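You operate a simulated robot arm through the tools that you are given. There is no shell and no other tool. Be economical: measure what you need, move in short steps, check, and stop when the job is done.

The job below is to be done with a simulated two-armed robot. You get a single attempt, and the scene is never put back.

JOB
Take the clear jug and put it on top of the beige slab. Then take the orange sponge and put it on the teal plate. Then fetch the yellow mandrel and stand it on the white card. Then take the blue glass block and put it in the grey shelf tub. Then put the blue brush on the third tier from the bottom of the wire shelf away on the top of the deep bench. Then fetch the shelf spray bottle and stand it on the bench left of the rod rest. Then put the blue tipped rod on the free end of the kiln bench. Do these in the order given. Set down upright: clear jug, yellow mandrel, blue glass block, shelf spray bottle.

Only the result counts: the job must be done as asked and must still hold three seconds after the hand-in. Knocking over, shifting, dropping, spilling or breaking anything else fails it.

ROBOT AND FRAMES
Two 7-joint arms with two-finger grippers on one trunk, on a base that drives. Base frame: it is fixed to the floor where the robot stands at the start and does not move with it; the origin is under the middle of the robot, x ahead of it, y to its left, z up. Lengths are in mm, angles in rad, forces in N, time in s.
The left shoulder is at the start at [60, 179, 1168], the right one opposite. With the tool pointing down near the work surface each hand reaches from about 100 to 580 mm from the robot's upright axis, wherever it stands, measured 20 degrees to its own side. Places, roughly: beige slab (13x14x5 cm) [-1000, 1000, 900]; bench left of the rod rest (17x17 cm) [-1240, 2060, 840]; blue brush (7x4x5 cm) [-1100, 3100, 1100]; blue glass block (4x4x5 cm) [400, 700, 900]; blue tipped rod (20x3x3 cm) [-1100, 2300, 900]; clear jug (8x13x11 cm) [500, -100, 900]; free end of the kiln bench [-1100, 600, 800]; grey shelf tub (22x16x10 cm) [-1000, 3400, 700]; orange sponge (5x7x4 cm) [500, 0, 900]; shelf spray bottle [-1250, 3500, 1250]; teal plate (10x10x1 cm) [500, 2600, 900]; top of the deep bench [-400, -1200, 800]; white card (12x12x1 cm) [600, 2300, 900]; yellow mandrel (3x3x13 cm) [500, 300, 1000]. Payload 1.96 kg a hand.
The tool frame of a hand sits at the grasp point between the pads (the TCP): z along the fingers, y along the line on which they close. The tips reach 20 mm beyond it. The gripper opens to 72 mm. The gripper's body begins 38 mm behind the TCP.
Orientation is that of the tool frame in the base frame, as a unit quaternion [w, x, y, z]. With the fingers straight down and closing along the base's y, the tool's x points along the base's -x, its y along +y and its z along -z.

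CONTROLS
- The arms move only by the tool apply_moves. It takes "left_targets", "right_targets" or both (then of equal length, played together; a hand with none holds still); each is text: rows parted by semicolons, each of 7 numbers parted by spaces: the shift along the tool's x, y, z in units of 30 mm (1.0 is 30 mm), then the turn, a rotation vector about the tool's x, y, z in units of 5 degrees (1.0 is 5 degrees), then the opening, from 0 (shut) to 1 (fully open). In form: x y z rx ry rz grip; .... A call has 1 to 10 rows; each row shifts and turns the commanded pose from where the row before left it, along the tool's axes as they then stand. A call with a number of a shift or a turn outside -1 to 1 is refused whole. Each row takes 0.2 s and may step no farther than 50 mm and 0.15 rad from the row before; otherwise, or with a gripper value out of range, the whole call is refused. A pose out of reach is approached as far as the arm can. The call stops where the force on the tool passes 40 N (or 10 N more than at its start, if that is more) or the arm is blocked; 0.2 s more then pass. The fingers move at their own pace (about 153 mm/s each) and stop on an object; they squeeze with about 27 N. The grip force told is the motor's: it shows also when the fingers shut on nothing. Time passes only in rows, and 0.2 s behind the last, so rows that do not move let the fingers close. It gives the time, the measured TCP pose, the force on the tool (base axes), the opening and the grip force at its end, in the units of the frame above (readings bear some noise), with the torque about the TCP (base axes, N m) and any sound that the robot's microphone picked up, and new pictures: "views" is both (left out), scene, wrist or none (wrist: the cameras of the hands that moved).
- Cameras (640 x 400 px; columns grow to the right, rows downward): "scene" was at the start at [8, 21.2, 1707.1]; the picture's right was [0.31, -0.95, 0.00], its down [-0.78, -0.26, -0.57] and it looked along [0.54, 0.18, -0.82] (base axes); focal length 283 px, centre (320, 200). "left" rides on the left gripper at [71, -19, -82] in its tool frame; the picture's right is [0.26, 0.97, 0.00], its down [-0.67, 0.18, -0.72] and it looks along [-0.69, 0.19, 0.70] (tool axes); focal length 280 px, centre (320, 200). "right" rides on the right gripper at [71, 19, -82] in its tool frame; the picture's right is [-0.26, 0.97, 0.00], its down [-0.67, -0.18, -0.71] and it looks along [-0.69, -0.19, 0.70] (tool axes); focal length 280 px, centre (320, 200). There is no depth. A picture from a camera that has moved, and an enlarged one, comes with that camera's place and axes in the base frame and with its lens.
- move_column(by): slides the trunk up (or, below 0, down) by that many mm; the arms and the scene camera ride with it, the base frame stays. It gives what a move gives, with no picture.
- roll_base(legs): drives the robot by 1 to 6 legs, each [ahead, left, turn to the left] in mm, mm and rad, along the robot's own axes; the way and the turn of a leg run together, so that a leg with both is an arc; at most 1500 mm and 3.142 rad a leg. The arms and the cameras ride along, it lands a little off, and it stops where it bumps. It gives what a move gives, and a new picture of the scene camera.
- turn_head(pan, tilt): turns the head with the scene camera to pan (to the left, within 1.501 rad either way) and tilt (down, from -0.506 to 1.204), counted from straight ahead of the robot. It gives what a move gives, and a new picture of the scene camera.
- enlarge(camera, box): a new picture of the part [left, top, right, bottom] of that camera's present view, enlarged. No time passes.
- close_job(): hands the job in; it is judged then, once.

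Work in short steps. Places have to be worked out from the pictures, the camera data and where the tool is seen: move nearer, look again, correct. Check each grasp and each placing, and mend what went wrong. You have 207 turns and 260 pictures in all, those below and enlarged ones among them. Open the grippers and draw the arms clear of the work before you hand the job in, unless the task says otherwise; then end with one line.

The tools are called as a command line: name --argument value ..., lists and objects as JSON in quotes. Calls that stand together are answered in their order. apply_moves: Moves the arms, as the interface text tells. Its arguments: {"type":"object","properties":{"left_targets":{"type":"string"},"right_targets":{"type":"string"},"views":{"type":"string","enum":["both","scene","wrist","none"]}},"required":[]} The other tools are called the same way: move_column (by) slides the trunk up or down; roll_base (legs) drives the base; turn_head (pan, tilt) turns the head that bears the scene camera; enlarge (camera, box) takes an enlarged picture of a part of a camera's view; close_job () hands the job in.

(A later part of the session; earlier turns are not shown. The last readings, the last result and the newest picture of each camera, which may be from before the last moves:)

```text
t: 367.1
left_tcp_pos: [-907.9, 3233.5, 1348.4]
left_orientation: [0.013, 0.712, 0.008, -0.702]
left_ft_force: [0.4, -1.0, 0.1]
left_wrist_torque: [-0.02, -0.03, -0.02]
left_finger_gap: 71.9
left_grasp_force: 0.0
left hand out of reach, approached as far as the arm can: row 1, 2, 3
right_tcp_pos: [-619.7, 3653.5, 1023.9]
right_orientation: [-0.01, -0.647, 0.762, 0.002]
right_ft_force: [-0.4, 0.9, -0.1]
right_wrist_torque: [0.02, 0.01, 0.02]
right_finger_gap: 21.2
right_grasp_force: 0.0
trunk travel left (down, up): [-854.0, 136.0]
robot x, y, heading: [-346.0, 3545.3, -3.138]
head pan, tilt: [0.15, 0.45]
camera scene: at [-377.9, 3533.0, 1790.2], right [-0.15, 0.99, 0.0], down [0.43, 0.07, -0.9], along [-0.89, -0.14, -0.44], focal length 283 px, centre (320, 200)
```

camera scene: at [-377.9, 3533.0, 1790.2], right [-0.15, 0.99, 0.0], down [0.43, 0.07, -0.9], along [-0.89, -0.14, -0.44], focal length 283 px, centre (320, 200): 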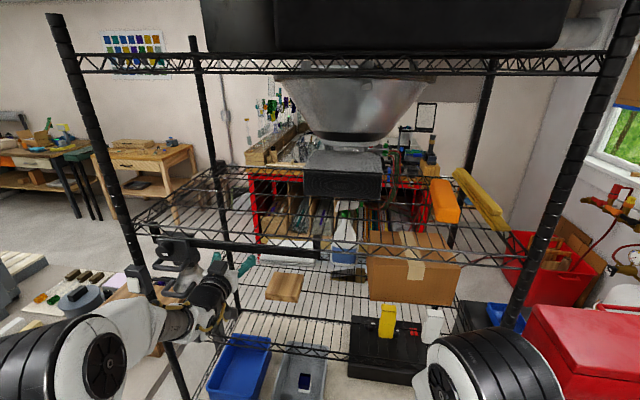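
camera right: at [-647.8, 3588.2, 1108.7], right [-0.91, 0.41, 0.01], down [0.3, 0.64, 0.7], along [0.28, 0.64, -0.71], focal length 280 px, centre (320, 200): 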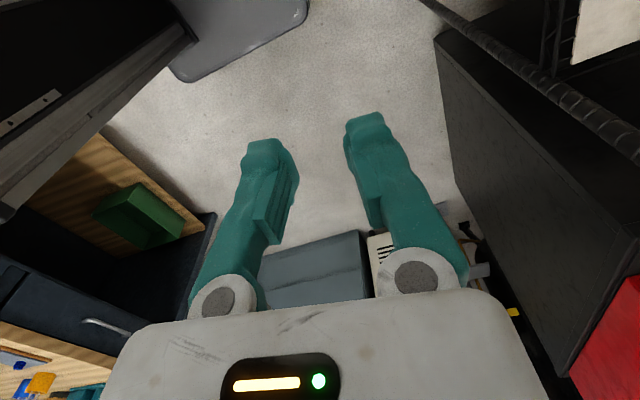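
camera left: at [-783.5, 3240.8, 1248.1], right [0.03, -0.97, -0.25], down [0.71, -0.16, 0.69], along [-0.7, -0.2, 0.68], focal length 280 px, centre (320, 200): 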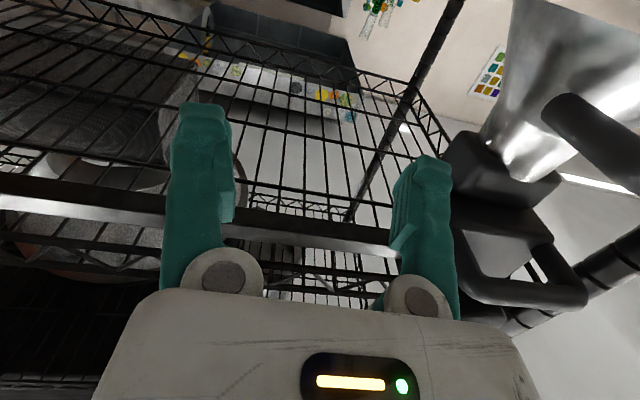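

The solver drifts upward here. Safer is to back off into the aisle, extend the left arm fully forward there, and then drive straight in with the arm extended.

roll_base --legs '[[-260, 0, 0]]'

apply_moves --left_targets "0 0.4 0.9 0 0 0 1;0 0 0.9 0 0 0 1;0 0 0.9 0 0 0 1;0 0 0.9 0 0 0 1;0 0 0.9 0 0 0 1;0 0 0.9 0 0 0 1" --views "scene"

```text
t: 369.0
left_tcp_pos: [-646.7, 3235.3, 1348.0]
left_orientation: [0.012, 0.713, 0.007, -0.701]
left_ft_force: [0.3, -1.0, -0.7]
left_wrist_torque: [-0.02, 0.0, 0.0]
left_finger_gap: 71.9
left_grasp_force: 0.0
right_tcp_pos: [-357.8, 3655.7, 1025.2]
right_orientation: [-0.01, -0.647, 0.762, 0.002]
right_ft_force: [0.3, 0.2, 0.0]
right_wrist_torque: [-0.02, 0.0, 0.0]
right_finger_gap: 21.7
right_grasp_force: 0.1
trunk travel left (down, up): [-854.0, 136.0]
robot x, y, heading: [-85.8, 3551.4, -3.142]
head pan, tilt: [0.15, 0.45]
camera scene: at [-116.8, 3533.5, 1790.2], right [-0.15, 0.99, 0.0], down [0.43, 0.07, -0.9], along [-0.89, -0.13, -0.44], focal length 283 px, centre (320, 200)
```

scene: 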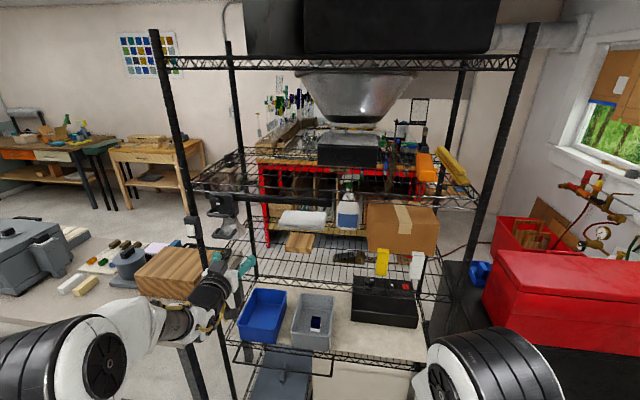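

```text
t: 370.4
left_tcp_pos: [-694.7, 3252.7, 1409.8]
left_orientation: [0.012, 0.713, 0.006, -0.701]
left_ft_force: [0.1, -0.2, 0.4]
left_wrist_torque: [0.0, -0.05, 0.02]
left_finger_gap: 72.4
left_grasp_force: 0.1
left hand out of reach, approached as far as the arm can: row 1, 2, 3, 4, 5, 6
right_tcp_pos: [-356.1, 3655.7, 1026.3]
right_orientation: [-0.011, -0.647, 0.763, 0.002]
right_ft_force: [0.0, -0.2, -0.1]
right_wrist_torque: [0.01, 0.0, 0.02]
right_finger_gap: 21.8
right_grasp_force: 0.1
trunk travel left (down, up): [-854.0, 136.0]
robot x, y, heading: [-82.9, 3550.9, -3.143]
head pan, tilt: [0.15, 0.45]
camera scene: at [-114.9, 3533.7, 1790.2], right [-0.15, 0.99, 0.0], down [0.43, 0.07, -0.9], along [-0.89, -0.13, -0.44], focal length 283 px, centre (320, 200)
```

scene: 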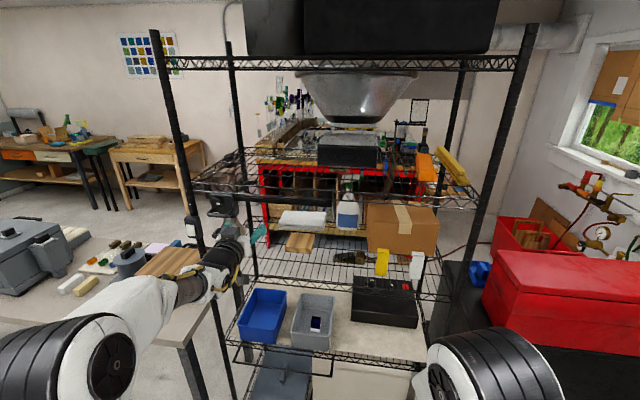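

The wrist is at a joint limit in this pose. I'll look closely at the bottle's head to see which other grasp directions would work.

enlarge --camera "scene" --box '[310, 165, 390, 245]'

```text
5.00 times, centred on (350, 205) of scene
camera zoom: at [-114.9, 3533.7, 1790.2], right [-0.15, 0.99, 0.0], down [0.43, 0.07, -0.9], along [-0.89, -0.13, -0.44], focal length 1415 px, centre (170, 175)
```

zoom: 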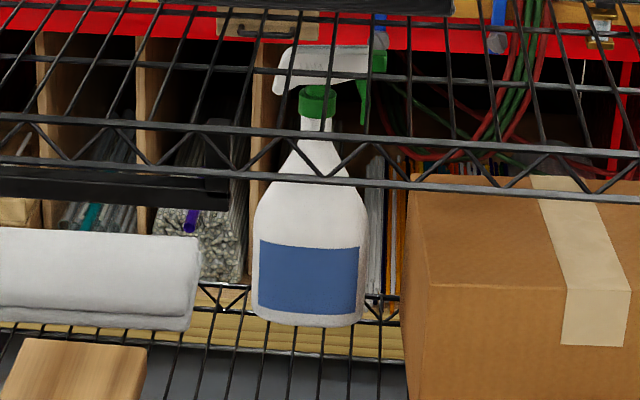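

The collar (about 37 mm wide, z≈1290) and neck can be gripped from the front at 20–25° below horizontal. I'll relax the left hand's pitch by 20° and see whether the reach recovers.

apply_moves --left_targets "0 0 0 0 1 0 1;0 0 0 0 1 0 1;0 0 0 0 1 0 1;0 0 0 0 1 0 1;0 0 0 0 0 0 1" --views "none"

apply_moves --left_targets "0.5 0 0 0 0 0 1;0.5 0 0 0 0 0 1;0.5 0 0 0 0 0 1;0 0 0 0 0 0 1" --views "scene"

```text
t: 371.6
left_tcp_pos: [-693.8, 3252.7, 1411.0]
left_orientation: [0.009, 0.815, 0.007, -0.579]
left_ft_force: [1.3, -0.8, 0.3]
left_wrist_torque: [0.04, -0.01, 0.03]
left_finger_gap: 71.8
left_grasp_force: 0.1
right_tcp_pos: [-357.0, 3655.3, 1025.0]
right_orientation: [-0.011, -0.646, 0.763, 0.002]
right_ft_force: [0.8, -0.4, -1.0]
right_wrist_torque: [0.02, -0.02, 0.03]
right_finger_gap: 21.6
right_grasp_force: 0.1
trunk travel left (down, up): [-854.0, 136.0]
robot x, y, heading: [-81.6, 3551.3, -3.142]
head pan, tilt: [0.15, 0.45]
```

```text
t: 372.6
left_tcp_pos: [-677.5, 3250.0, 1367.9]
left_orientation: [0.011, 0.824, 0.008, -0.567]
left_ft_force: [-0.3, 0.0, 0.1]
left_wrist_torque: [0.02, -0.02, 0.02]
left_finger_gap: 71.9
left_grasp_force: 0.0
right_tcp_pos: [-356.4, 3655.4, 1026.3]
right_orientation: [-0.011, -0.647, 0.763, 0.002]
right_ft_force: [0.2, 0.3, -0.7]
right_wrist_torque: [0.0, 0.01, 0.0]
right_finger_gap: 21.6
right_grasp_force: 0.0
trunk travel left (down, up): [-854.0, 136.0]
robot x, y, heading: [-84.0, 3548.4, -3.141]
head pan, tilt: [0.15, 0.45]
camera scene: at [-115.2, 3533.8, 1790.2], right [-0.15, 0.99, 0.0], down [0.43, 0.07, -0.9], along [-0.89, -0.13, -0.44], focal length 283 px, centre (320, 200)
```

scene: 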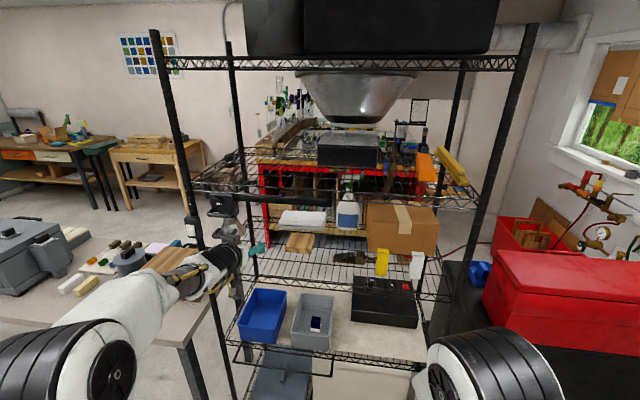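

It responds properly now at 21° below horizontal. I'll move right and down toward the bottle's line, still in the aisle.

apply_moves --left_targets "0.35 -0.9 0.13 0 0 0 1;0.35 -0.9 0.13 0 0 0 1;0.35 -0.9 0.13 0 0 0 1;0.35 -0.9 0.13 0 0 0 1;0.35 -0.9 0.13 0 0 0 1;0.35 -0.9 0.13 0 0 0 1;0 -0.9 0 0 0 0 1" --views "none"

apply_moves --left_targets "-0.3 0 0.85 0 0 0 1;-0.3 0 0.85 0 0 0 1;-0.3 0 0.85 0 0 0 1;-0.3 0 0.85 0 0 0 1" --views "both"

```text
t: 374.2
left_tcp_pos: [-641.7, 3314.2, 1338.3]
left_orientation: [0.008, 0.824, 0.002, -0.567]
left_ft_force: [-0.2, -0.2, 0.9]
left_wrist_torque: [-0.01, -0.01, 0.01]
left_finger_gap: 72.0
left_grasp_force: 0.1
left hand out of reach, approached as far as the arm can: row 2, 3, 4, 5, 6, 7
right_tcp_pos: [-355.5, 3655.3, 1024.3]
right_orientation: [-0.011, -0.647, 0.763, 0.002]
right_ft_force: [-0.2, 0.6, 0.1]
right_wrist_torque: [0.0, 0.03, 0.01]
right_finger_gap: 21.6
right_grasp_force: 0.0
trunk travel left (down, up): [-854.0, 136.0]
robot x, y, heading: [-82.0, 3548.8, -3.143]
head pan, tilt: [0.15, 0.45]
```

```text
t: 375.2
left_tcp_pos: [-668.1, 3311.9, 1364.7]
left_orientation: [-0.006, 0.835, -0.001, -0.551]
left_ft_force: [-0.3, 0.4, -0.1]
left_wrist_torque: [0.01, 0.0, 0.01]
left_finger_gap: 72.0
left_grasp_force: 0.1
left hand out of reach, approached as far as the arm can: row 1, 2, 3, 4
right_tcp_pos: [-356.0, 3653.9, 1026.7]
right_orientation: [-0.011, -0.647, 0.763, 0.002]
right_ft_force: [0.6, 0.1, -0.1]
right_wrist_torque: [0.01, -0.02, 0.02]
right_finger_gap: 21.8
right_grasp_force: 0.1
trunk travel left (down, up): [-854.0, 136.0]
robot x, y, heading: [-85.7, 3548.4, -3.141]
head pan, tilt: [0.15, 0.45]
camera scene: at [-115.8, 3533.3, 1790.2], right [-0.15, 0.99, 0.0], down [0.43, 0.07, -0.9], along [-0.89, -0.13, -0.44], focal length 283 px, centre (320, 200)
camera left: at [-565.2, 3331.6, 1333.0], right [0.1, -0.96, -0.25], down [0.39, -0.19, 0.9], along [-0.92, -0.18, 0.36], focal length 280 px, centre (320, 200)
```

scene: 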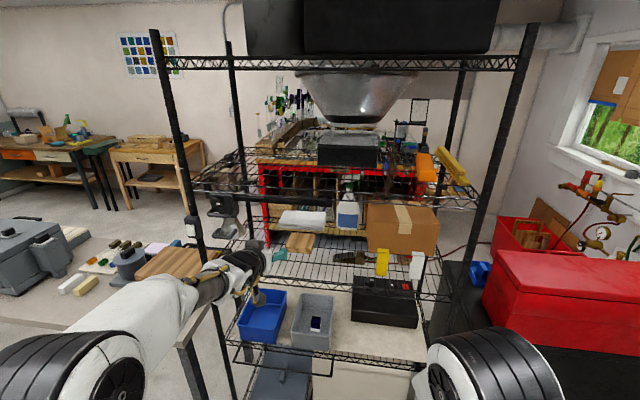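
left: 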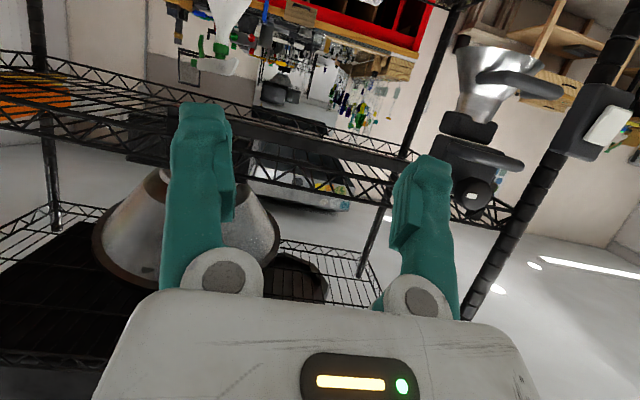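

The left wrist is limited in this roll. The right arm worked well flipped (tub), so I'll use it instead: the left hand folds back to tool-down while the right one extends and yaws around.

apply_moves --left_targets "0 0 0 0 1 0 1;0 0 0 0 1 0 1;0 0 0 0 1 0 1;0 0 0 0 1 0 1;0 0 0 0 1 0 1;0 0 0 0 1 0 1;0 0 0 0 1 0 1;0 0 0 0 1 0 1;0 0 0 0 1 0 1;0 0 0 0 1 0 1" --right_targets "0 0.95 0 0 0 0 1;0 0.95 0 0 0 0 1;0 0.95 0 0 0 0 1;0 0.95 0 0 0 0 1;0 0 0 0 0 1 1;0 0 0 0 0 1 1;0 0 0 0 0 1 1;0 0 0 0 0 1 1;0 0 0 0 0 1 1;0 0 0 0 0 1 1" --views "none"

apply_moves --left_targets "0 0 0 0 1 0 1;0 0 0 0 1 0 1;0 0 0 0 1 0 1;0 0 0 0 0.4 0 1;0.95 0 0 0 0 0 1;0.95 0 0 0 0 0 1;0.95 0 0 0 0 0 1;0.95 0.5 0.5 0 0 0 1;0.95 0.5 0.5 0 0 0 1;0.95 0.5 0.5 0 0 0 1" --right_targets "0 0 0 0 0 1 1;0 0 0 0 0 1 1;0 0 0 0 0 1 1;0 0 0 0 0 1 1;0 0 0 0 0 1 1;0 0 0 0 0 1 1;0 0 0 0 0 1 1;0 0 0 0 0 1 1;0 0 0 0 0 1 1;0 0 0 0 0 1 1" --views "none"

```text
t: 377.4
left_tcp_pos: [-605.5, 3325.3, 1372.1]
left_orientation: [0.008, 0.986, 0.015, -0.165]
left_ft_force: [0.1, -0.4, 0.5]
left_wrist_torque: [-0.02, 0.0, 0.04]
left_finger_gap: 71.7
left_grasp_force: 0.0
left hand out of reach, approached as far as the arm can: row 1, 3, 4, 5, 6, 7, 8, 9, 10
right_tcp_pos: [-469.9, 3675.5, 1026.7]
right_orientation: [-0.011, -0.426, 0.904, 0.0]
right_ft_force: [-1.0, -0.8, -0.3]
right_wrist_torque: [-0.02, 0.03, -0.01]
right_finger_gap: 71.8
right_grasp_force: 0.0
trunk travel left (down, up): [-854.0, 136.0]
robot x, y, heading: [-84.6, 3552.8, -3.143]
head pan, tilt: [0.15, 0.45]
```

```text
t: 379.6
left_tcp_pos: [-434.4, 3322.9, 1302.1]
left_orientation: [0.008, 1.0, 0.014, -0.019]
left_ft_force: [-0.2, -0.2, -0.7]
left_wrist_torque: [-0.01, 0.01, 0.0]
left_finger_gap: 72.0
left_grasp_force: 0.2
left hand out of reach, approached as far as the arm can: row 1, 2, 3, 4, 8, 9, 10
right_tcp_pos: [-466.5, 3674.8, 1028.4]
right_orientation: [-0.009, -0.005, 1.0, -0.005]
right_ft_force: [-0.1, 0.6, -0.2]
right_wrist_torque: [0.03, 0.05, -0.01]
right_finger_gap: 72.2
right_grasp_force: 0.0
trunk travel left (down, up): [-854.0, 136.0]
robot x, y, heading: [-88.1, 3546.4, -3.14]
head pan, tilt: [0.15, 0.45]
```

The left hand is back to tool-down and the right one is yawed. Now I'll pitch the right hand forward while extending it, and drop the left hand to its side.

apply_moves --left_targets "0.5 0.95 0.8 0 0 0 1;0.5 0.95 0.8 0 0 0 1;0.5 0.95 0.8 0 0 0 1;0.3 0.95 0.8 0 0 0 1;0 0.95 0.8 0 0 0 1;0 0 0 0 0 0 1;0 0 0 0 0 0 1;0 0 0 0 0 0 1;0 0 0 0 0 0 1;0 0 0 0 0 0 1" --right_targets "0.9 0 0 0 1 0 1;0.9 0 0 0 1 0 1;0.9 0 0 0 1 0 1;0.9 0 0 0 1 0 1;0.9 0 0 0 1 0 1;0.9 0 0 0 1 0 1;0.9 0 0 0 1 0 1;0.9 0 0 0 1 0 1;0.5 0 0.3 0 1 0 1;0.5 0 0.3 0 1 0 1" --views "none"

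apply_moves --right_targets "0.3 0 0.6 0 1 0 1;0.3 0 0.6 0 1 0 1;0.3 0 0.6 0 1 0 1;0 0 0 0 0.5 0 1;0 0 0 0 0 0 1" --views "both"

```text
t: 381.8
left_tcp_pos: [-412.3, 3274.2, 1152.3]
left_orientation: [0.01, 1.0, 0.016, -0.019]
left_ft_force: [0.6, -0.2, -1.5]
left_wrist_torque: [-0.02, -0.04, 0.0]
left_finger_gap: 71.9
left_grasp_force: 0.0
left hand out of reach, approached as far as the arm can: row 1, 2, 3, 4, 5
right_tcp_pos: [-704.3, 3674.4, 1101.5]
right_orientation: [-0.432, -0.003, 0.902, -0.007]
right_ft_force: [0.0, 0.6, -0.3]
right_wrist_torque: [0.0, 0.0, -0.01]
right_finger_gap: 72.1
right_grasp_force: 0.0
trunk travel left (down, up): [-854.0, 136.0]
robot x, y, heading: [-85.3, 3548.7, -3.146]
head pan, tilt: [0.15, 0.45]
```

```text
t: 383.0
left_tcp_pos: [-412.0, 3273.7, 1152.6]
left_orientation: [0.011, 1.0, 0.015, -0.019]
left_ft_force: [0.3, 0.1, 0.1]
left_wrist_torque: [-0.01, 0.0, 0.0]
left_finger_gap: 71.9
left_grasp_force: 0.0
right_tcp_pos: [-763.0, 3671.3, 1095.2]
right_orientation: [-0.563, -0.001, 0.827, -0.007]
right_ft_force: [0.6, 0.0, 0.6]
right_wrist_torque: [0.03, -0.02, 0.0]
right_finger_gap: 72.2
right_grasp_force: 0.0
trunk travel left (down, up): [-854.0, 136.0]
robot x, y, heading: [-82.2, 3552.8, -3.141]
head pan, tilt: [0.15, 0.45]
camera scene: at [-115.1, 3533.4, 1790.2], right [-0.15, 0.99, 0.0], down [0.43, 0.07, -0.9], along [-0.89, -0.13, -0.44], focal length 283 px, centre (320, 200)
camera right: at [-711.1, 3690.5, 1191.1], right [0.09, 0.96, -0.25], down [0.91, -0.18, -0.37], along [-0.4, -0.2, -0.9], focal length 280 px, centre (320, 200)
```

scene: 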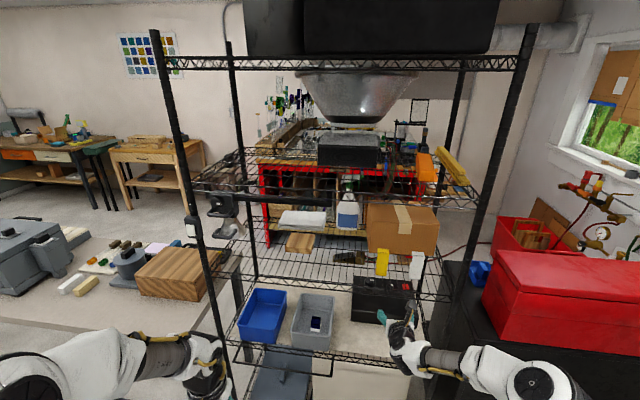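
right: 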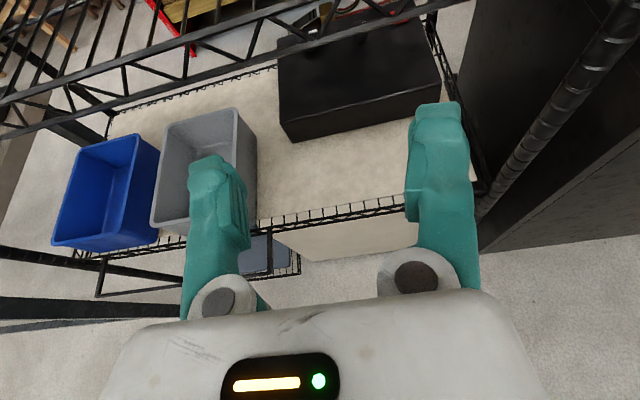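

The right hand now points 21° below horizontal at a 681 mm reach with no limits hit. I'll raise it to the collar height and sidestep the base to line up with the bottle.

apply_moves --right_targets "0.84 0 -0.33 0 0 0 0.8;0.84 0 -0.33 0 0 0 0.8;0.84 0 -0.33 0 0 0 0.8;0.84 0 -0.33 0 0 0 0.8;0.84 0 -0.33 0 0 0 0.8;0.84 0 -0.33 0 0 0 0.8;0.84 0 -0.33 0 0 0 0.8" --views "none"

roll_base --legs '[[0, 175, 0]]'

enlarge --camera "right" --box '[0, 0, 640, 400]'

```text
t: 384.6
left_tcp_pos: [-411.4, 3274.2, 1151.5]
left_orientation: [0.011, 1.0, 0.016, -0.019]
left_ft_force: [0.1, 0.3, 0.4]
left_wrist_torque: [0.01, 0.03, 0.02]
left_finger_gap: 72.1
left_grasp_force: 0.1
right_tcp_pos: [-762.4, 3674.2, 1285.4]
right_orientation: [-0.563, -0.002, 0.826, -0.007]
right_ft_force: [0.1, -1.0, -0.4]
right_wrist_torque: [0.02, -0.02, 0.0]
right_finger_gap: 57.7
right_grasp_force: 0.0
trunk travel left (down, up): [-854.0, 136.0]
robot x, y, heading: [-85.4, 3554.8, -3.139]
head pan, tilt: [0.15, 0.45]
```

```text
t: 386.1
left_tcp_pos: [-413.7, 3103.7, 1154.2]
left_orientation: [0.012, 1.0, 0.014, -0.018]
left_ft_force: [0.2, -0.1, 0.1]
left_wrist_torque: [0.01, -0.02, 0.0]
left_finger_gap: 71.9
left_grasp_force: 0.0
right_tcp_pos: [-762.1, 3505.8, 1283.7]
right_orientation: [-0.564, -0.001, 0.826, -0.008]
right_ft_force: [0.1, 0.3, -0.6]
right_wrist_torque: [-0.04, -0.02, 0.03]
right_finger_gap: 57.6
right_grasp_force: 0.0
trunk travel left (down, up): [-854.0, 136.0]
robot x, y, heading: [-85.5, 3374.2, 3.141]
head pan, tilt: [0.15, 0.45]
camera scene: at [-115.3, 3364.6, 1790.2], right [-0.15, 0.99, 0.0], down [0.43, 0.06, -0.9], along [-0.89, -0.13, -0.44], focal length 283 px, centre (320, 200)
```

scene: 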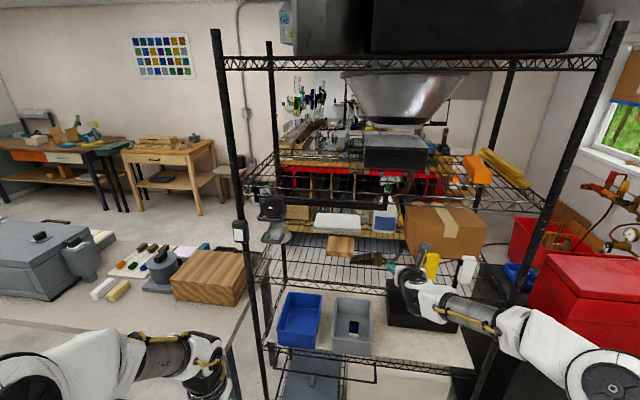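

```text
1.00 times, centred on (320, 200) of right (not enlarged: the box is as wide or as high as the picture)
camera zoom: at [-710.6, 3525.3, 1380.5], right [0.09, 0.96, -0.26], down [0.91, -0.18, -0.36], along [-0.4, -0.2, -0.9], focal length 280 px, centre (320, 200)
```

zoom: 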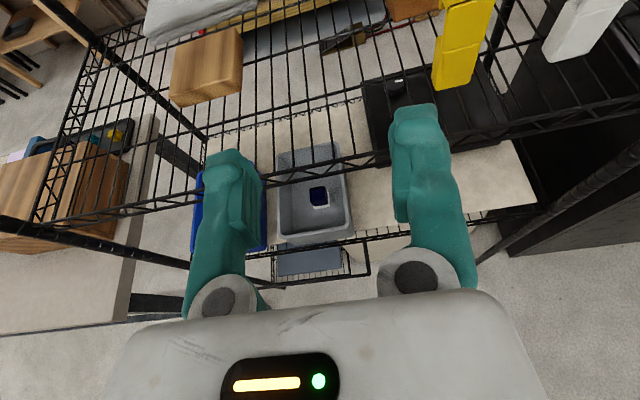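

The bar ends at y≈3440, so this lane is clear. I'll extend to about a 755 mm reach here in the aisle and lower to z≈1255 for entry, checking where the elbow goes.

apply_moves --right_targets "0.02 -0.1 0.74 0 0 0 0.78;0.02 -0.1 0.74 0 0 0 0.78;0.02 -0.1 0.74 0 0 0 0.78;0.02 0 0.74 0 0 0 0.78;0 0 0 0 0 0 0.78" --views "both"

```text
t: 387.3
left_tcp_pos: [-411.3, 3101.7, 1154.1]
left_orientation: [0.01, 1.0, 0.015, -0.019]
left_ft_force: [0.5, -0.1, -0.5]
left_wrist_torque: [0.01, 0.02, 0.03]
left_finger_gap: 71.9
left_grasp_force: 0.1
right_tcp_pos: [-846.9, 3494.2, 1253.8]
right_orientation: [-0.563, 0.0, 0.826, -0.007]
right_ft_force: [0.4, 0.2, 0.2]
right_wrist_torque: [-0.04, 0.03, -0.01]
right_finger_gap: 56.2
right_grasp_force: 0.1
trunk travel left (down, up): [-854.0, 136.0]
robot x, y, heading: [-83.7, 3374.5, 3.14]
head pan, tilt: [0.15, 0.45]
camera scene: at [-114.6, 3361.6, 1790.2], right [-0.15, 0.99, 0.0], down [0.43, 0.06, -0.9], along [-0.89, -0.13, -0.43], focal length 283 px, centre (320, 200)
camera right: at [-795.4, 3514.2, 1350.4], right [0.09, 0.96, -0.25], down [0.91, -0.18, -0.37], along [-0.4, -0.2, -0.9], focal length 280 px, centre (320, 200)
```

scene: 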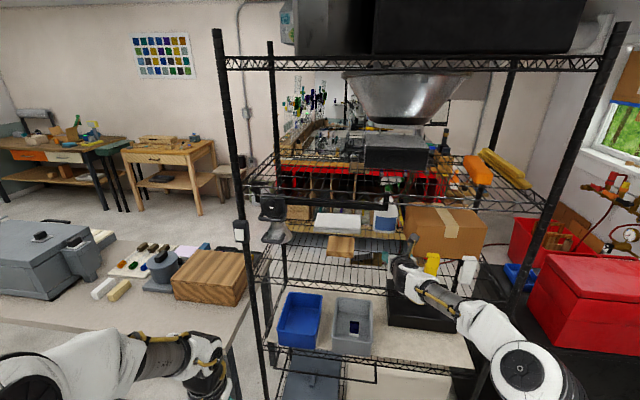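
right: 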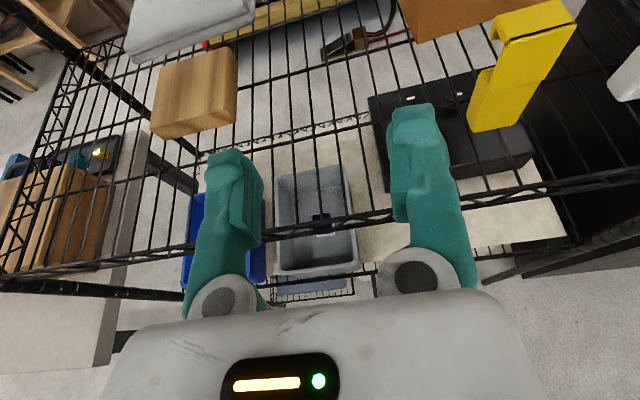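

The elbow may be too high for the tier above. I'll lower the trunk 80 mm and raise the hand correspondingly, which straightens the arm and drops the elbow.

move_column --by -80

apply_moves --right_targets "0.85 0 -0.33 0 0 0 0.78;0.85 0 -0.33 0 0 0 0.78;0.85 0 -0.33 0 0 0 0.78;0 0 0 0 0 0 0.78" --views "both"

```text
t: 388.5
left_tcp_pos: [-411.8, 3102.0, 1073.1]
left_orientation: [0.011, 1.0, 0.015, -0.019]
left_ft_force: [-0.5, -0.3, -0.3]
left_wrist_torque: [-0.03, 0.0, 0.0]
left_finger_gap: 72.0
left_grasp_force: 0.1
right_tcp_pos: [-847.9, 3495.5, 1174.2]
right_orientation: [-0.564, 0.0, 0.826, -0.007]
right_ft_force: [0.0, 0.3, 0.0]
right_wrist_torque: [-0.03, 0.02, -0.03]
right_finger_gap: 56.1
right_grasp_force: 0.1
trunk travel left (down, up): [-774.0, 216.0]
robot x, y, heading: [-83.7, 3377.0, 3.143]
head pan, tilt: [0.15, 0.45]
```

```text
t: 389.5
left_tcp_pos: [-412.5, 3102.5, 1072.1]
left_orientation: [0.011, 1.0, 0.015, -0.019]
left_ft_force: [0.0, 0.0, -0.5]
left_wrist_torque: [0.03, 0.01, 0.01]
left_finger_gap: 71.7
left_grasp_force: 0.0
right_tcp_pos: [-848.0, 3496.6, 1255.3]
right_orientation: [-0.564, 0.0, 0.826, -0.006]
right_ft_force: [-0.3, 0.4, 0.5]
right_wrist_torque: [-0.01, -0.03, 0.01]
right_finger_gap: 56.2
right_grasp_force: 0.1
trunk travel left (down, up): [-774.0, 216.0]
robot x, y, heading: [-87.3, 3377.5, 3.138]
head pan, tilt: [0.15, 0.45]
camera scene: at [-115.5, 3361.4, 1710.2], right [-0.15, 0.99, 0.0], down [0.43, 0.06, -0.9], along [-0.89, -0.13, -0.44], focal length 283 px, centre (320, 200)
camera right: at [-796.5, 3515.1, 1352.2], right [0.09, 0.96, -0.25], down [0.91, -0.18, -0.36], along [-0.4, -0.2, -0.9], focal length 280 px, centre (320, 200)
```

scene: 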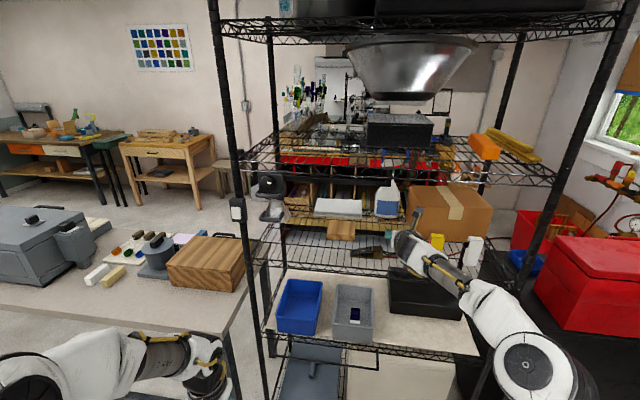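
right: 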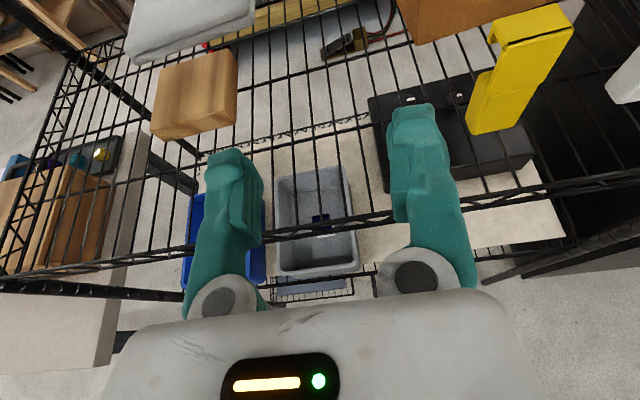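

Geometry now looks clear: elbow near z 1305 between the tiers, and the yellow gun only reaches about z 1195. The left hand must move away from the visor's line first.

apply_moves --left_targets "0.5 0.9 -0.3 0 0 0 0.5;0.5 0.9 -0.3 0 0 0 0.5;0.5 0.9 -0.3 0 0 0 0.5;0.5 0.9 -0.3 0 0 0 0.5" --views "none"

roll_base --legs '[[230, 0, 0]]'

enlarge --camera "right" --box '[0, 0, 640, 400]'

```text
t: 390.5
left_tcp_pos: [-365.3, 3089.9, 1059.0]
left_orientation: [0.018, 1.0, 0.017, -0.02]
left_ft_force: [0.9, 0.6, 0.5]
left_wrist_torque: [-0.01, 0.02, 0.0]
left_finger_gap: 36.0
left_grasp_force: 0.0
left hand out of reach, approached as far as the arm can: row 1, 2, 3, 4
right_tcp_pos: [-847.5, 3495.5, 1255.8]
right_orientation: [-0.563, 0.0, 0.826, -0.006]
right_ft_force: [0.6, 0.9, 0.0]
right_wrist_torque: [0.02, -0.01, -0.02]
right_finger_gap: 56.1
right_grasp_force: 0.1
trunk travel left (down, up): [-774.0, 216.0]
robot x, y, heading: [-83.0, 3375.2, 3.144]
head pan, tilt: [0.15, 0.45]
```

```text
t: 392.2
left_tcp_pos: [-597.8, 3091.2, 1058.2]
left_orientation: [0.017, 1.0, 0.017, -0.019]
left_ft_force: [-0.5, 1.2, -0.3]
left_wrist_torque: [-0.01, -0.02, 0.0]
left_finger_gap: 36.0
left_grasp_force: 0.1
right_tcp_pos: [-1078.9, 3499.8, 1255.9]
right_orientation: [-0.564, 0.0, 0.826, -0.006]
right_ft_force: [0.0, 0.8, 1.0]
right_wrist_torque: [-0.02, 0.01, 0.01]
right_finger_gap: 56.3
right_grasp_force: 0.0
trunk travel left (down, up): [-774.0, 216.0]
robot x, y, heading: [-313.8, 3377.0, 3.138]
head pan, tilt: [0.15, 0.45]
camera scene: at [-345.7, 3361.9, 1710.2], right [-0.15, 0.99, 0.0], down [0.43, 0.06, -0.9], along [-0.89, -0.13, -0.43], focal length 283 px, centre (320, 200)
```

scene: 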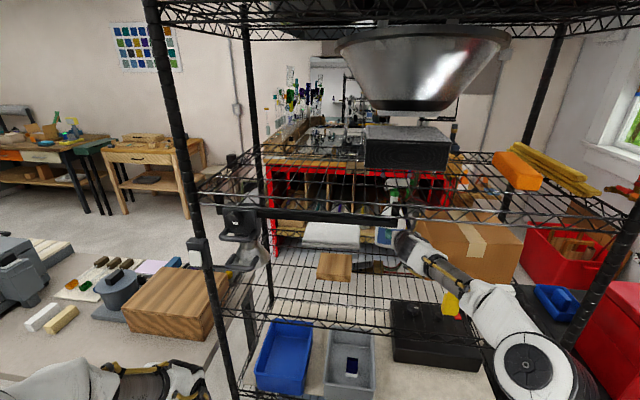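

```text
1.00 times, centred on (320, 200) of right (not enlarged: the box is as wide or as high as the picture)
camera zoom: at [-1026.4, 3518.2, 1352.3], right [0.09, 0.96, -0.25], down [0.91, -0.18, -0.37], along [-0.4, -0.2, -0.9], focal length 280 px, centre (320, 200)
```

zoom: 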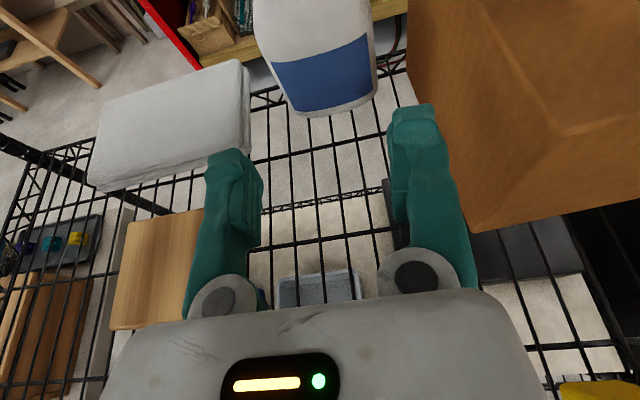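

The hand is in the gap with the bottle ahead, at y ≈3489. Before I advance further the left hand must be lower to stay clear of the visor, so I'll drop it.

apply_moves --left_targets "0 0.3 0.9 0 0 0 0.5;0 0.3 0.9 0 0 0 0.5;0 0.3 0.9 0 0 0 0.5;0 0.3 0.9 0 0 0 0.5;0 0.3 0.9 0 0 0 0.5;0 0.3 0.9 0 0 0 0.5" --right_targets "0 -0.15 0 0 0 0 0.78;0 -0.15 0 0 0 0 0.78;0 0 0 0 0 0 0.78;0 0 0 0 0 0 0.78;0 0 0 0 0 0 0.78;0 0 0 0 0 0 0.78" --views "scene"

```text
t: 393.6
left_tcp_pos: [-591.4, 3079.1, 1010.7]
left_orientation: [0.021, 0.999, 0.018, -0.022]
left_ft_force: [0.4, -0.2, 0.3]
left_wrist_torque: [-0.01, -0.01, 0.05]
left_finger_gap: 36.0
left_grasp_force: 0.0
left hand out of reach, approached as far as the arm can: row 2, 3, 4, 5, 6
right_tcp_pos: [-1079.1, 3489.3, 1255.9]
right_orientation: [-0.563, 0.001, 0.826, -0.005]
right_ft_force: [-0.1, 0.0, -0.2]
right_wrist_torque: [0.01, -0.03, 0.0]
right_finger_gap: 55.8
right_grasp_force: 0.1
trunk travel left (down, up): [-774.0, 216.0]
robot x, y, heading: [-315.9, 3376.5, 3.135]
head pan, tilt: [0.15, 0.45]
camera scene: at [-346.0, 3361.9, 1710.2], right [-0.15, 0.99, 0.0], down [0.43, 0.06, -0.9], along [-0.89, -0.13, -0.44], focal length 283 px, centre (320, 200)
```

scene: 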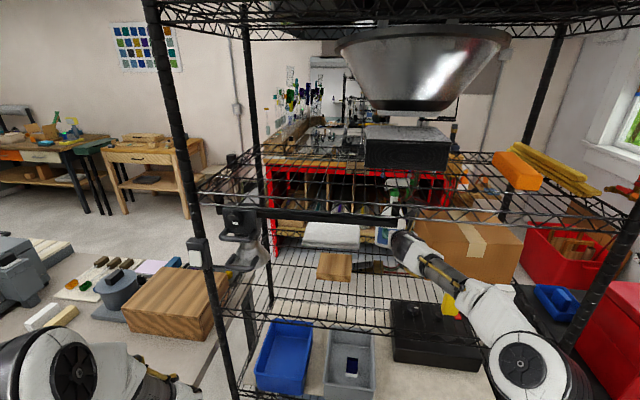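

The left hand cannot go further left or back, but moving it right (y≈3210) also clears the visor. I'll do that.

apply_moves --left_targets "0 -0.9 0 0 0 0 0.5;0 -0.9 0 0 0 0 0.5;0 -0.9 0 0 0 0 0.5;0 -0.9 0 0 0 0 0.5;0 -0.9 0 0 0 0 0.5;0 0 0 0 0 0 0.5" --views "none"

```text
t: 395.0
left_tcp_pos: [-621.7, 3201.9, 1025.6]
left_orientation: [0.017, 0.999, 0.017, -0.021]
left_ft_force: [-1.1, 0.2, 0.6]
left_wrist_torque: [-0.01, 0.01, -0.02]
left_finger_gap: 36.0
left_grasp_force: 0.1
left hand out of reach, approached as far as the arm can: row 1, 2, 3, 4, 5
right_tcp_pos: [-1079.2, 3490.0, 1254.4]
right_orientation: [-0.564, 0.0, 0.826, -0.006]
right_ft_force: [0.0, -0.1, -0.6]
right_wrist_torque: [0.03, 0.01, 0.03]
right_finger_gap: 56.3
right_grasp_force: 0.1
trunk travel left (down, up): [-774.0, 216.0]
robot x, y, heading: [-308.3, 3379.5, 3.137]
head pan, tilt: [0.15, 0.45]
```

I want the left arm folded better. I'll try yawing its wrist while moving it back, left and down, to get off the joint limit.

apply_moves --left_targets "0 0 0 0 0 -1 0.5;0 0 0 0 0 -1 0.5;0 0 0 0 0 -1 0.5;0 0 0 0 0 -1 0.5;0 0 0 0 0 -1 0.5;0 0 0 0 0 -1 0.5;0 0.6 0.6 0 0 0 0.5;0 0.6 0.6 0 0 0 0.5;0 0.6 0.6 0 0 0 0.5;0 0.6 0.6 0 0 0 0.5" --views "none"

```text
t: 397.2
left_tcp_pos: [-607.2, 3125.8, 1006.1]
left_orientation: [0.011, 0.961, 0.274, -0.023]
left_ft_force: [0.3, -0.2, 0.1]
left_wrist_torque: [-0.02, 0.02, 0.02]
left_finger_gap: 35.6
left_grasp_force: 0.0
left hand out of reach, approached as far as the arm can: row 7, 8, 9, 10
right_tcp_pos: [-1078.7, 3490.7, 1255.4]
right_orientation: [-0.563, 0.0, 0.826, -0.006]
right_ft_force: [0.1, 0.1, -0.4]
right_wrist_torque: [0.01, 0.01, 0.0]
right_finger_gap: 56.0
right_grasp_force: 0.1
trunk travel left (down, up): [-774.0, 216.0]
robot x, y, heading: [-314.6, 3377.0, 3.136]
head pan, tilt: [0.15, 0.45]
```

apply_moves --left_targets "0 0 0 0 0 1 0.5;0 0 0 0 0 1 0.5;0 0 0 0 0 1 0.5;0 0 0 0 0 1 0.5;0 0 0 0 0 1 0.5;0 0 0 0 0 1 0.5;0 0 0 0 0 1 0.5;0 0 0 0 0 1 0.5;0 0 0 0 0 1 0.5;0 0 0 0 0 1 0.5" --views "none"

apply_moves --left_targets "0 0 0 0 0 1 0.5;0 0 0 0 0 1 0.5;0 0.3 0.8 0 0 0 0.5;0 0.3 0.8 0 0 0 0.5;0 0.3 0.8 0 0 0 0.5;0 0.3 0.8 0 0 0 0.5;0.6 0.3 0.4 0 0 0 0.5;0.6 0.3 0.4 0 0 0 0.5" --views "none"

```text
t: 399.4
left_tcp_pos: [-615.3, 3138.4, 1021.9]
left_orientation: [0.03, 0.987, -0.155, -0.021]
left_ft_force: [-0.1, 0.1, -0.5]
left_wrist_torque: [0.0, 0.03, 0.02]
left_finger_gap: 36.0
left_grasp_force: 0.1
left hand out of reach, approached as far as the arm can: row 9, 10
right_tcp_pos: [-1078.8, 3491.1, 1256.0]
right_orientation: [-0.563, 0.001, 0.826, -0.006]
right_ft_force: [-0.3, 0.2, -0.8]
right_wrist_torque: [0.01, 0.03, 0.01]
right_finger_gap: 56.2
right_grasp_force: 0.0
trunk travel left (down, up): [-774.0, 216.0]
robot x, y, heading: [-317.2, 3378.9, 3.135]
head pan, tilt: [0.15, 0.45]
```

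```text
t: 401.2
left_tcp_pos: [-621.0, 3184.8, 1021.3]
left_orientation: [0.026, 0.97, -0.24, -0.018]
left_ft_force: [0.1, 0.4, 0.2]
left_wrist_torque: [0.0, -0.01, 0.01]
left_finger_gap: 35.8
left_grasp_force: 0.0
left hand out of reach, approached as far as the arm can: row 1, 2, 3, 4, 5, 6, 7, 8
right_tcp_pos: [-1080.2, 3489.6, 1255.4]
right_orientation: [-0.563, 0.001, 0.826, -0.005]
right_ft_force: [-0.1, -0.6, 0.5]
right_wrist_torque: [0.03, 0.0, 0.01]
right_finger_gap: 56.3
right_grasp_force: 0.0
trunk travel left (down, up): [-774.0, 216.0]
robot x, y, heading: [-314.7, 3378.2, 3.134]
head pan, tilt: [0.15, 0.45]
```

The other way then: I'll yaw the left wrist strongly negative and try going down again.

apply_moves --left_targets "0 0 0 0 0 -1 0.5;0 0 0 0 0 -1 0.5;0 0 0 0 0 -1 0.5;0 0 0 0 0 -1 0.5;0 0 0 0 0 -1 0.5;0 0 0 0 0 -1 0.5;0 0 0 0 0 -1 0.5;0 0 0 0 0 -1 0.5;0 0 0 0 0 -1 0.5;0 0 0 0 0 -1 0.5" --views "none"

apply_moves --left_targets "0 0 0 0 0 -1 0.5;0 0 0 0 0 -1 0.5;0 0 0 0 0 -1 0.5;0 0 0 0 0 -1 0.5;0 0 0 0 0 -1 0.5;0 0 0 0 0 -1 0.5;0 0 0 0 0 -1 0.5;0 0 0.8 0 0 0 0.5;0 0 0.8 0 0 0 0.5;0 0 0.8 0 0 0 0.5" --views "none"

```text
t: 403.4
left_tcp_pos: [-622.1, 3185.1, 1023.6]
left_orientation: [0.013, 0.982, 0.19, -0.021]
left_ft_force: [1.3, -0.2, 0.2]
left_wrist_torque: [0.02, -0.04, 0.02]
left_finger_gap: 36.1
left_grasp_force: 0.0
right_tcp_pos: [-1079.0, 3489.5, 1255.2]
right_orientation: [-0.563, 0.0, 0.826, -0.007]
right_ft_force: [0.2, -0.1, 0.0]
right_wrist_torque: [-0.04, 0.03, 0.01]
right_finger_gap: 56.4
right_grasp_force: 0.0
trunk travel left (down, up): [-774.0, 216.0]
robot x, y, heading: [-313.7, 3377.7, 3.136]
head pan, tilt: [0.15, 0.45]
```

```text
t: 405.6
left_tcp_pos: [-620.4, 3181.8, 1020.2]
left_orientation: [0.006, 0.879, 0.476, -0.026]
left_ft_force: [-0.2, 0.3, -0.1]
left_wrist_torque: [0.0, 0.0, 0.01]
left_finger_gap: 35.5
left_grasp_force: 0.1
left hand out of reach, approached as far as the arm can: row 8, 9, 10
right_tcp_pos: [-1079.5, 3490.0, 1256.3]
right_orientation: [-0.564, 0.0, 0.826, -0.007]
right_ft_force: [0.1, -0.7, -0.6]
right_wrist_torque: [-0.05, -0.02, 0.02]
right_finger_gap: 56.0
right_grasp_force: 0.1
trunk travel left (down, up): [-774.0, 216.0]
robot x, y, heading: [-314.8, 3375.7, 3.137]
head pan, tilt: [0.15, 0.45]
```

I'll take one look at the left arm and the visor to judge the real clearance.

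turn_head --pan 0.55 --tilt 0.75

```text
t: 406.5
left_tcp_pos: [-620.2, 3182.8, 1018.5]
left_orientation: [0.006, 0.879, 0.476, -0.026]
left_ft_force: [-1.0, 0.1, 0.9]
left_wrist_torque: [-0.02, 0.02, 0.01]
left_finger_gap: 35.8
left_grasp_force: 0.1
right_tcp_pos: [-1078.7, 3488.8, 1255.4]
right_orientation: [-0.563, 0.001, 0.826, -0.005]
right_ft_force: [-0.2, 0.0, 0.2]
right_wrist_torque: [0.02, 0.0, -0.01]
right_finger_gap: 56.0
right_grasp_force: 0.1
trunk travel left (down, up): [-774.0, 216.0]
robot x, y, heading: [-311.7, 3375.5, 3.134]
head pan, tilt: [0.55, 0.75]
camera scene: at [-326.2, 3332.5, 1683.8], right [-0.52, 0.86, 0.0], down [0.58, 0.35, -0.73], along [-0.63, -0.38, -0.68], focal length 283 px, centre (320, 200)
```

scene: 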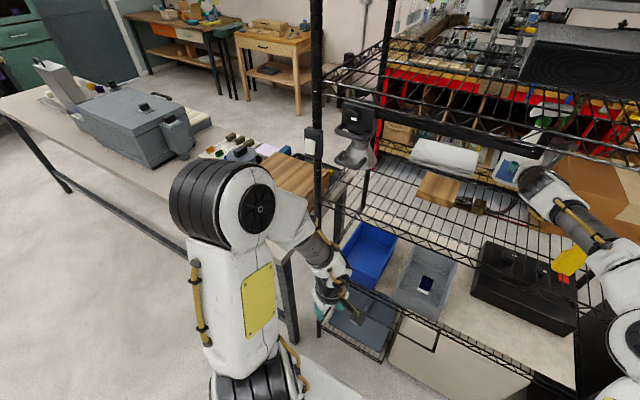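

Turning the base about 0.2 rad left while shifting right would pull the left arm well away from the visor. I'll back out, turn and sidestep.

roll_base --legs '[[-235, 0, 0], [0, 0, 0.2], [-31, -153, 0]]'

```text
t: 410.0
left_tcp_pos: [-338.1, 3277.6, 1019.2]
left_orientation: [0.008, 0.825, 0.565, -0.025]
left_ft_force: [-0.6, 0.3, 0.0]
left_wrist_torque: [-0.01, 0.0, -0.04]
left_finger_gap: 35.9
left_grasp_force: 0.1
right_tcp_pos: [-849.7, 3484.1, 1254.8]
right_orientation: [-0.56, -0.085, 0.822, -0.064]
right_ft_force: [0.1, 0.6, 0.7]
right_wrist_torque: [0.01, -0.01, -0.02]
right_finger_gap: 56.3
right_grasp_force: 0.1
trunk travel left (down, up): [-774.0, 216.0]
robot x, y, heading: [-75.2, 3531.6, -2.94]
head pan, tilt: [0.55, 0.75]
camera scene: at [-81.2, 3484.5, 1683.7], right [-0.68, 0.73, 0.0], down [0.5, 0.47, -0.73], along [-0.53, -0.5, -0.68], focal length 283 px, centre (320, 200)
```

scene: 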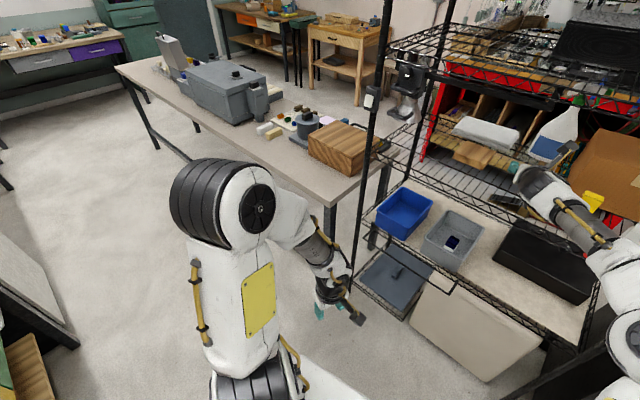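

Now straight in along −x with the arm extended, stopping short of the bottle.

roll_base --legs '[[338, -73, 0]]'

enlarge --camera "right" --box '[0, 0, 640, 400]'

```text
t: 412.2
left_tcp_pos: [-687.0, 3283.0, 1020.6]
left_orientation: [0.009, 0.826, 0.563, -0.025]
left_ft_force: [0.2, -0.2, 0.3]
left_wrist_torque: [0.02, -0.02, -0.02]
left_finger_gap: 36.0
left_grasp_force: 0.1
right_tcp_pos: [-1197.4, 3492.2, 1255.5]
right_orientation: [-0.56, -0.083, 0.822, -0.063]
right_ft_force: [0.6, 0.3, 0.9]
right_wrist_torque: [0.01, 0.01, 0.0]
right_finger_gap: 56.1
right_grasp_force: 0.1
trunk travel left (down, up): [-774.0, 216.0]
robot x, y, heading: [-426.5, 3539.1, -2.94]
head pan, tilt: [0.55, 0.75]
camera scene: at [-429.5, 3489.6, 1683.8], right [-0.68, 0.73, 0.0], down [0.5, 0.46, -0.73], along [-0.54, -0.5, -0.68], focal length 283 px, centre (320, 200)
```

scene: 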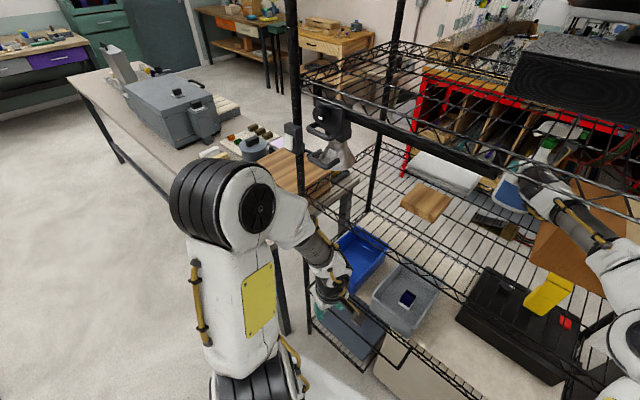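

```text
1.00 times, centred on (320, 200) of right (not enlarged: the box is as wide or as high as the picture)
camera zoom: at [-1151.8, 3520.5, 1352.3], right [-0.11, 0.96, -0.25], down [0.93, 0.01, -0.37], along [-0.35, -0.28, -0.9], focal length 280 px, centre (320, 200)
```

zoom: 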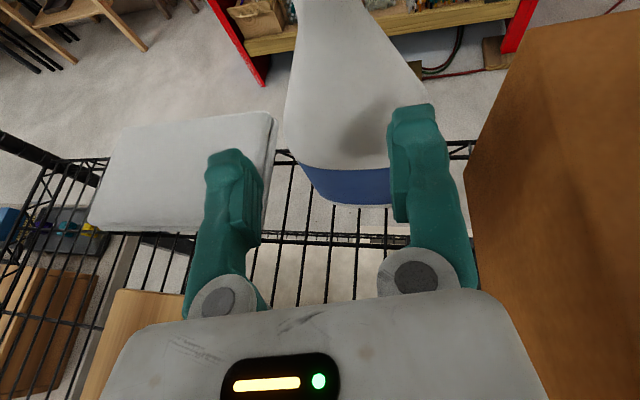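

The neck is near [-1291,3484,1262]. I'll raise the hand slightly and creep the base 80 mm further in.

apply_moves --right_targets "0.2 0 -0.08 0 0 0 0.78;0.2 0 -0.08 0 0 0 0.78" --views "none"

roll_base --legs '[[76, -9, 0]]'

enlarge --camera "right" --box '[0, 0, 640, 400]'

```text
t: 412.9
left_tcp_pos: [-686.7, 3282.5, 1019.5]
left_orientation: [0.009, 0.826, 0.563, -0.024]
left_ft_force: [-0.1, 0.3, 0.2]
left_wrist_torque: [0.02, -0.03, -0.01]
left_finger_gap: 35.9
left_grasp_force: 0.1
right_tcp_pos: [-1199.5, 3492.6, 1268.8]
right_orientation: [-0.56, -0.083, 0.822, -0.064]
right_ft_force: [-0.3, -0.4, -0.3]
right_wrist_torque: [-0.03, 0.01, -0.01]
right_finger_gap: 56.4
right_grasp_force: 0.1
trunk travel left (down, up): [-774.0, 216.0]
robot x, y, heading: [-429.1, 3533.7, -2.943]
head pan, tilt: [0.55, 0.75]
```

```text
t: 413.9
left_tcp_pos: [-762.5, 3278.1, 1018.2]
left_orientation: [0.009, 0.825, 0.564, -0.025]
left_ft_force: [-0.2, -0.4, -0.1]
left_wrist_torque: [0.02, -0.03, 0.01]
left_finger_gap: 35.8
left_grasp_force: 0.0
right_tcp_pos: [-1272.9, 3485.0, 1268.0]
right_orientation: [-0.56, -0.084, 0.821, -0.064]
right_ft_force: [-3.1, 0.5, 2.7]
right_wrist_torque: [0.25, 0.45, -0.2]
right_finger_gap: 56.1
right_grasp_force: 0.0
trunk travel left (down, up): [-774.0, 216.0]
robot x, y, heading: [-504.3, 3529.3, -2.942]
head pan, tilt: [0.55, 0.75]
camera scene: at [-504.8, 3483.3, 1683.8], right [-0.68, 0.73, 0.0], down [0.5, 0.47, -0.73], along [-0.54, -0.5, -0.68], focal length 283 px, centre (320, 200)
```

scene: 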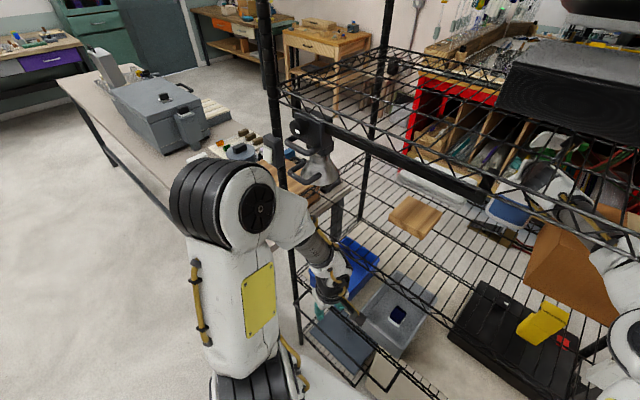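

```text
1.00 times, centred on (320, 200) of right (not enlarged: the box is as wide or as high as the picture)
camera zoom: at [-1227.1, 3513.7, 1365.4], right [-0.11, 0.96, -0.25], down [0.93, 0.01, -0.37], along [-0.35, -0.28, -0.9], focal length 280 px, centre (320, 200)
```

zoom: 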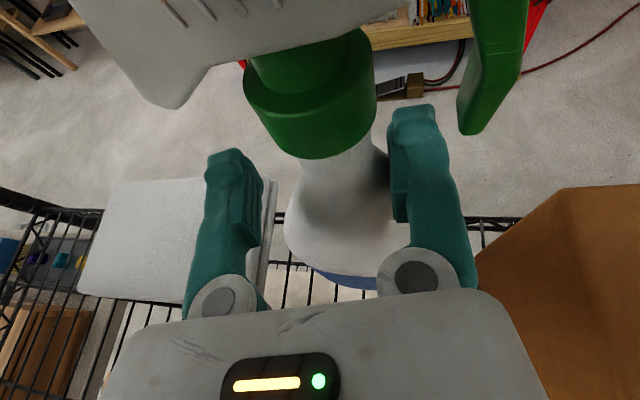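

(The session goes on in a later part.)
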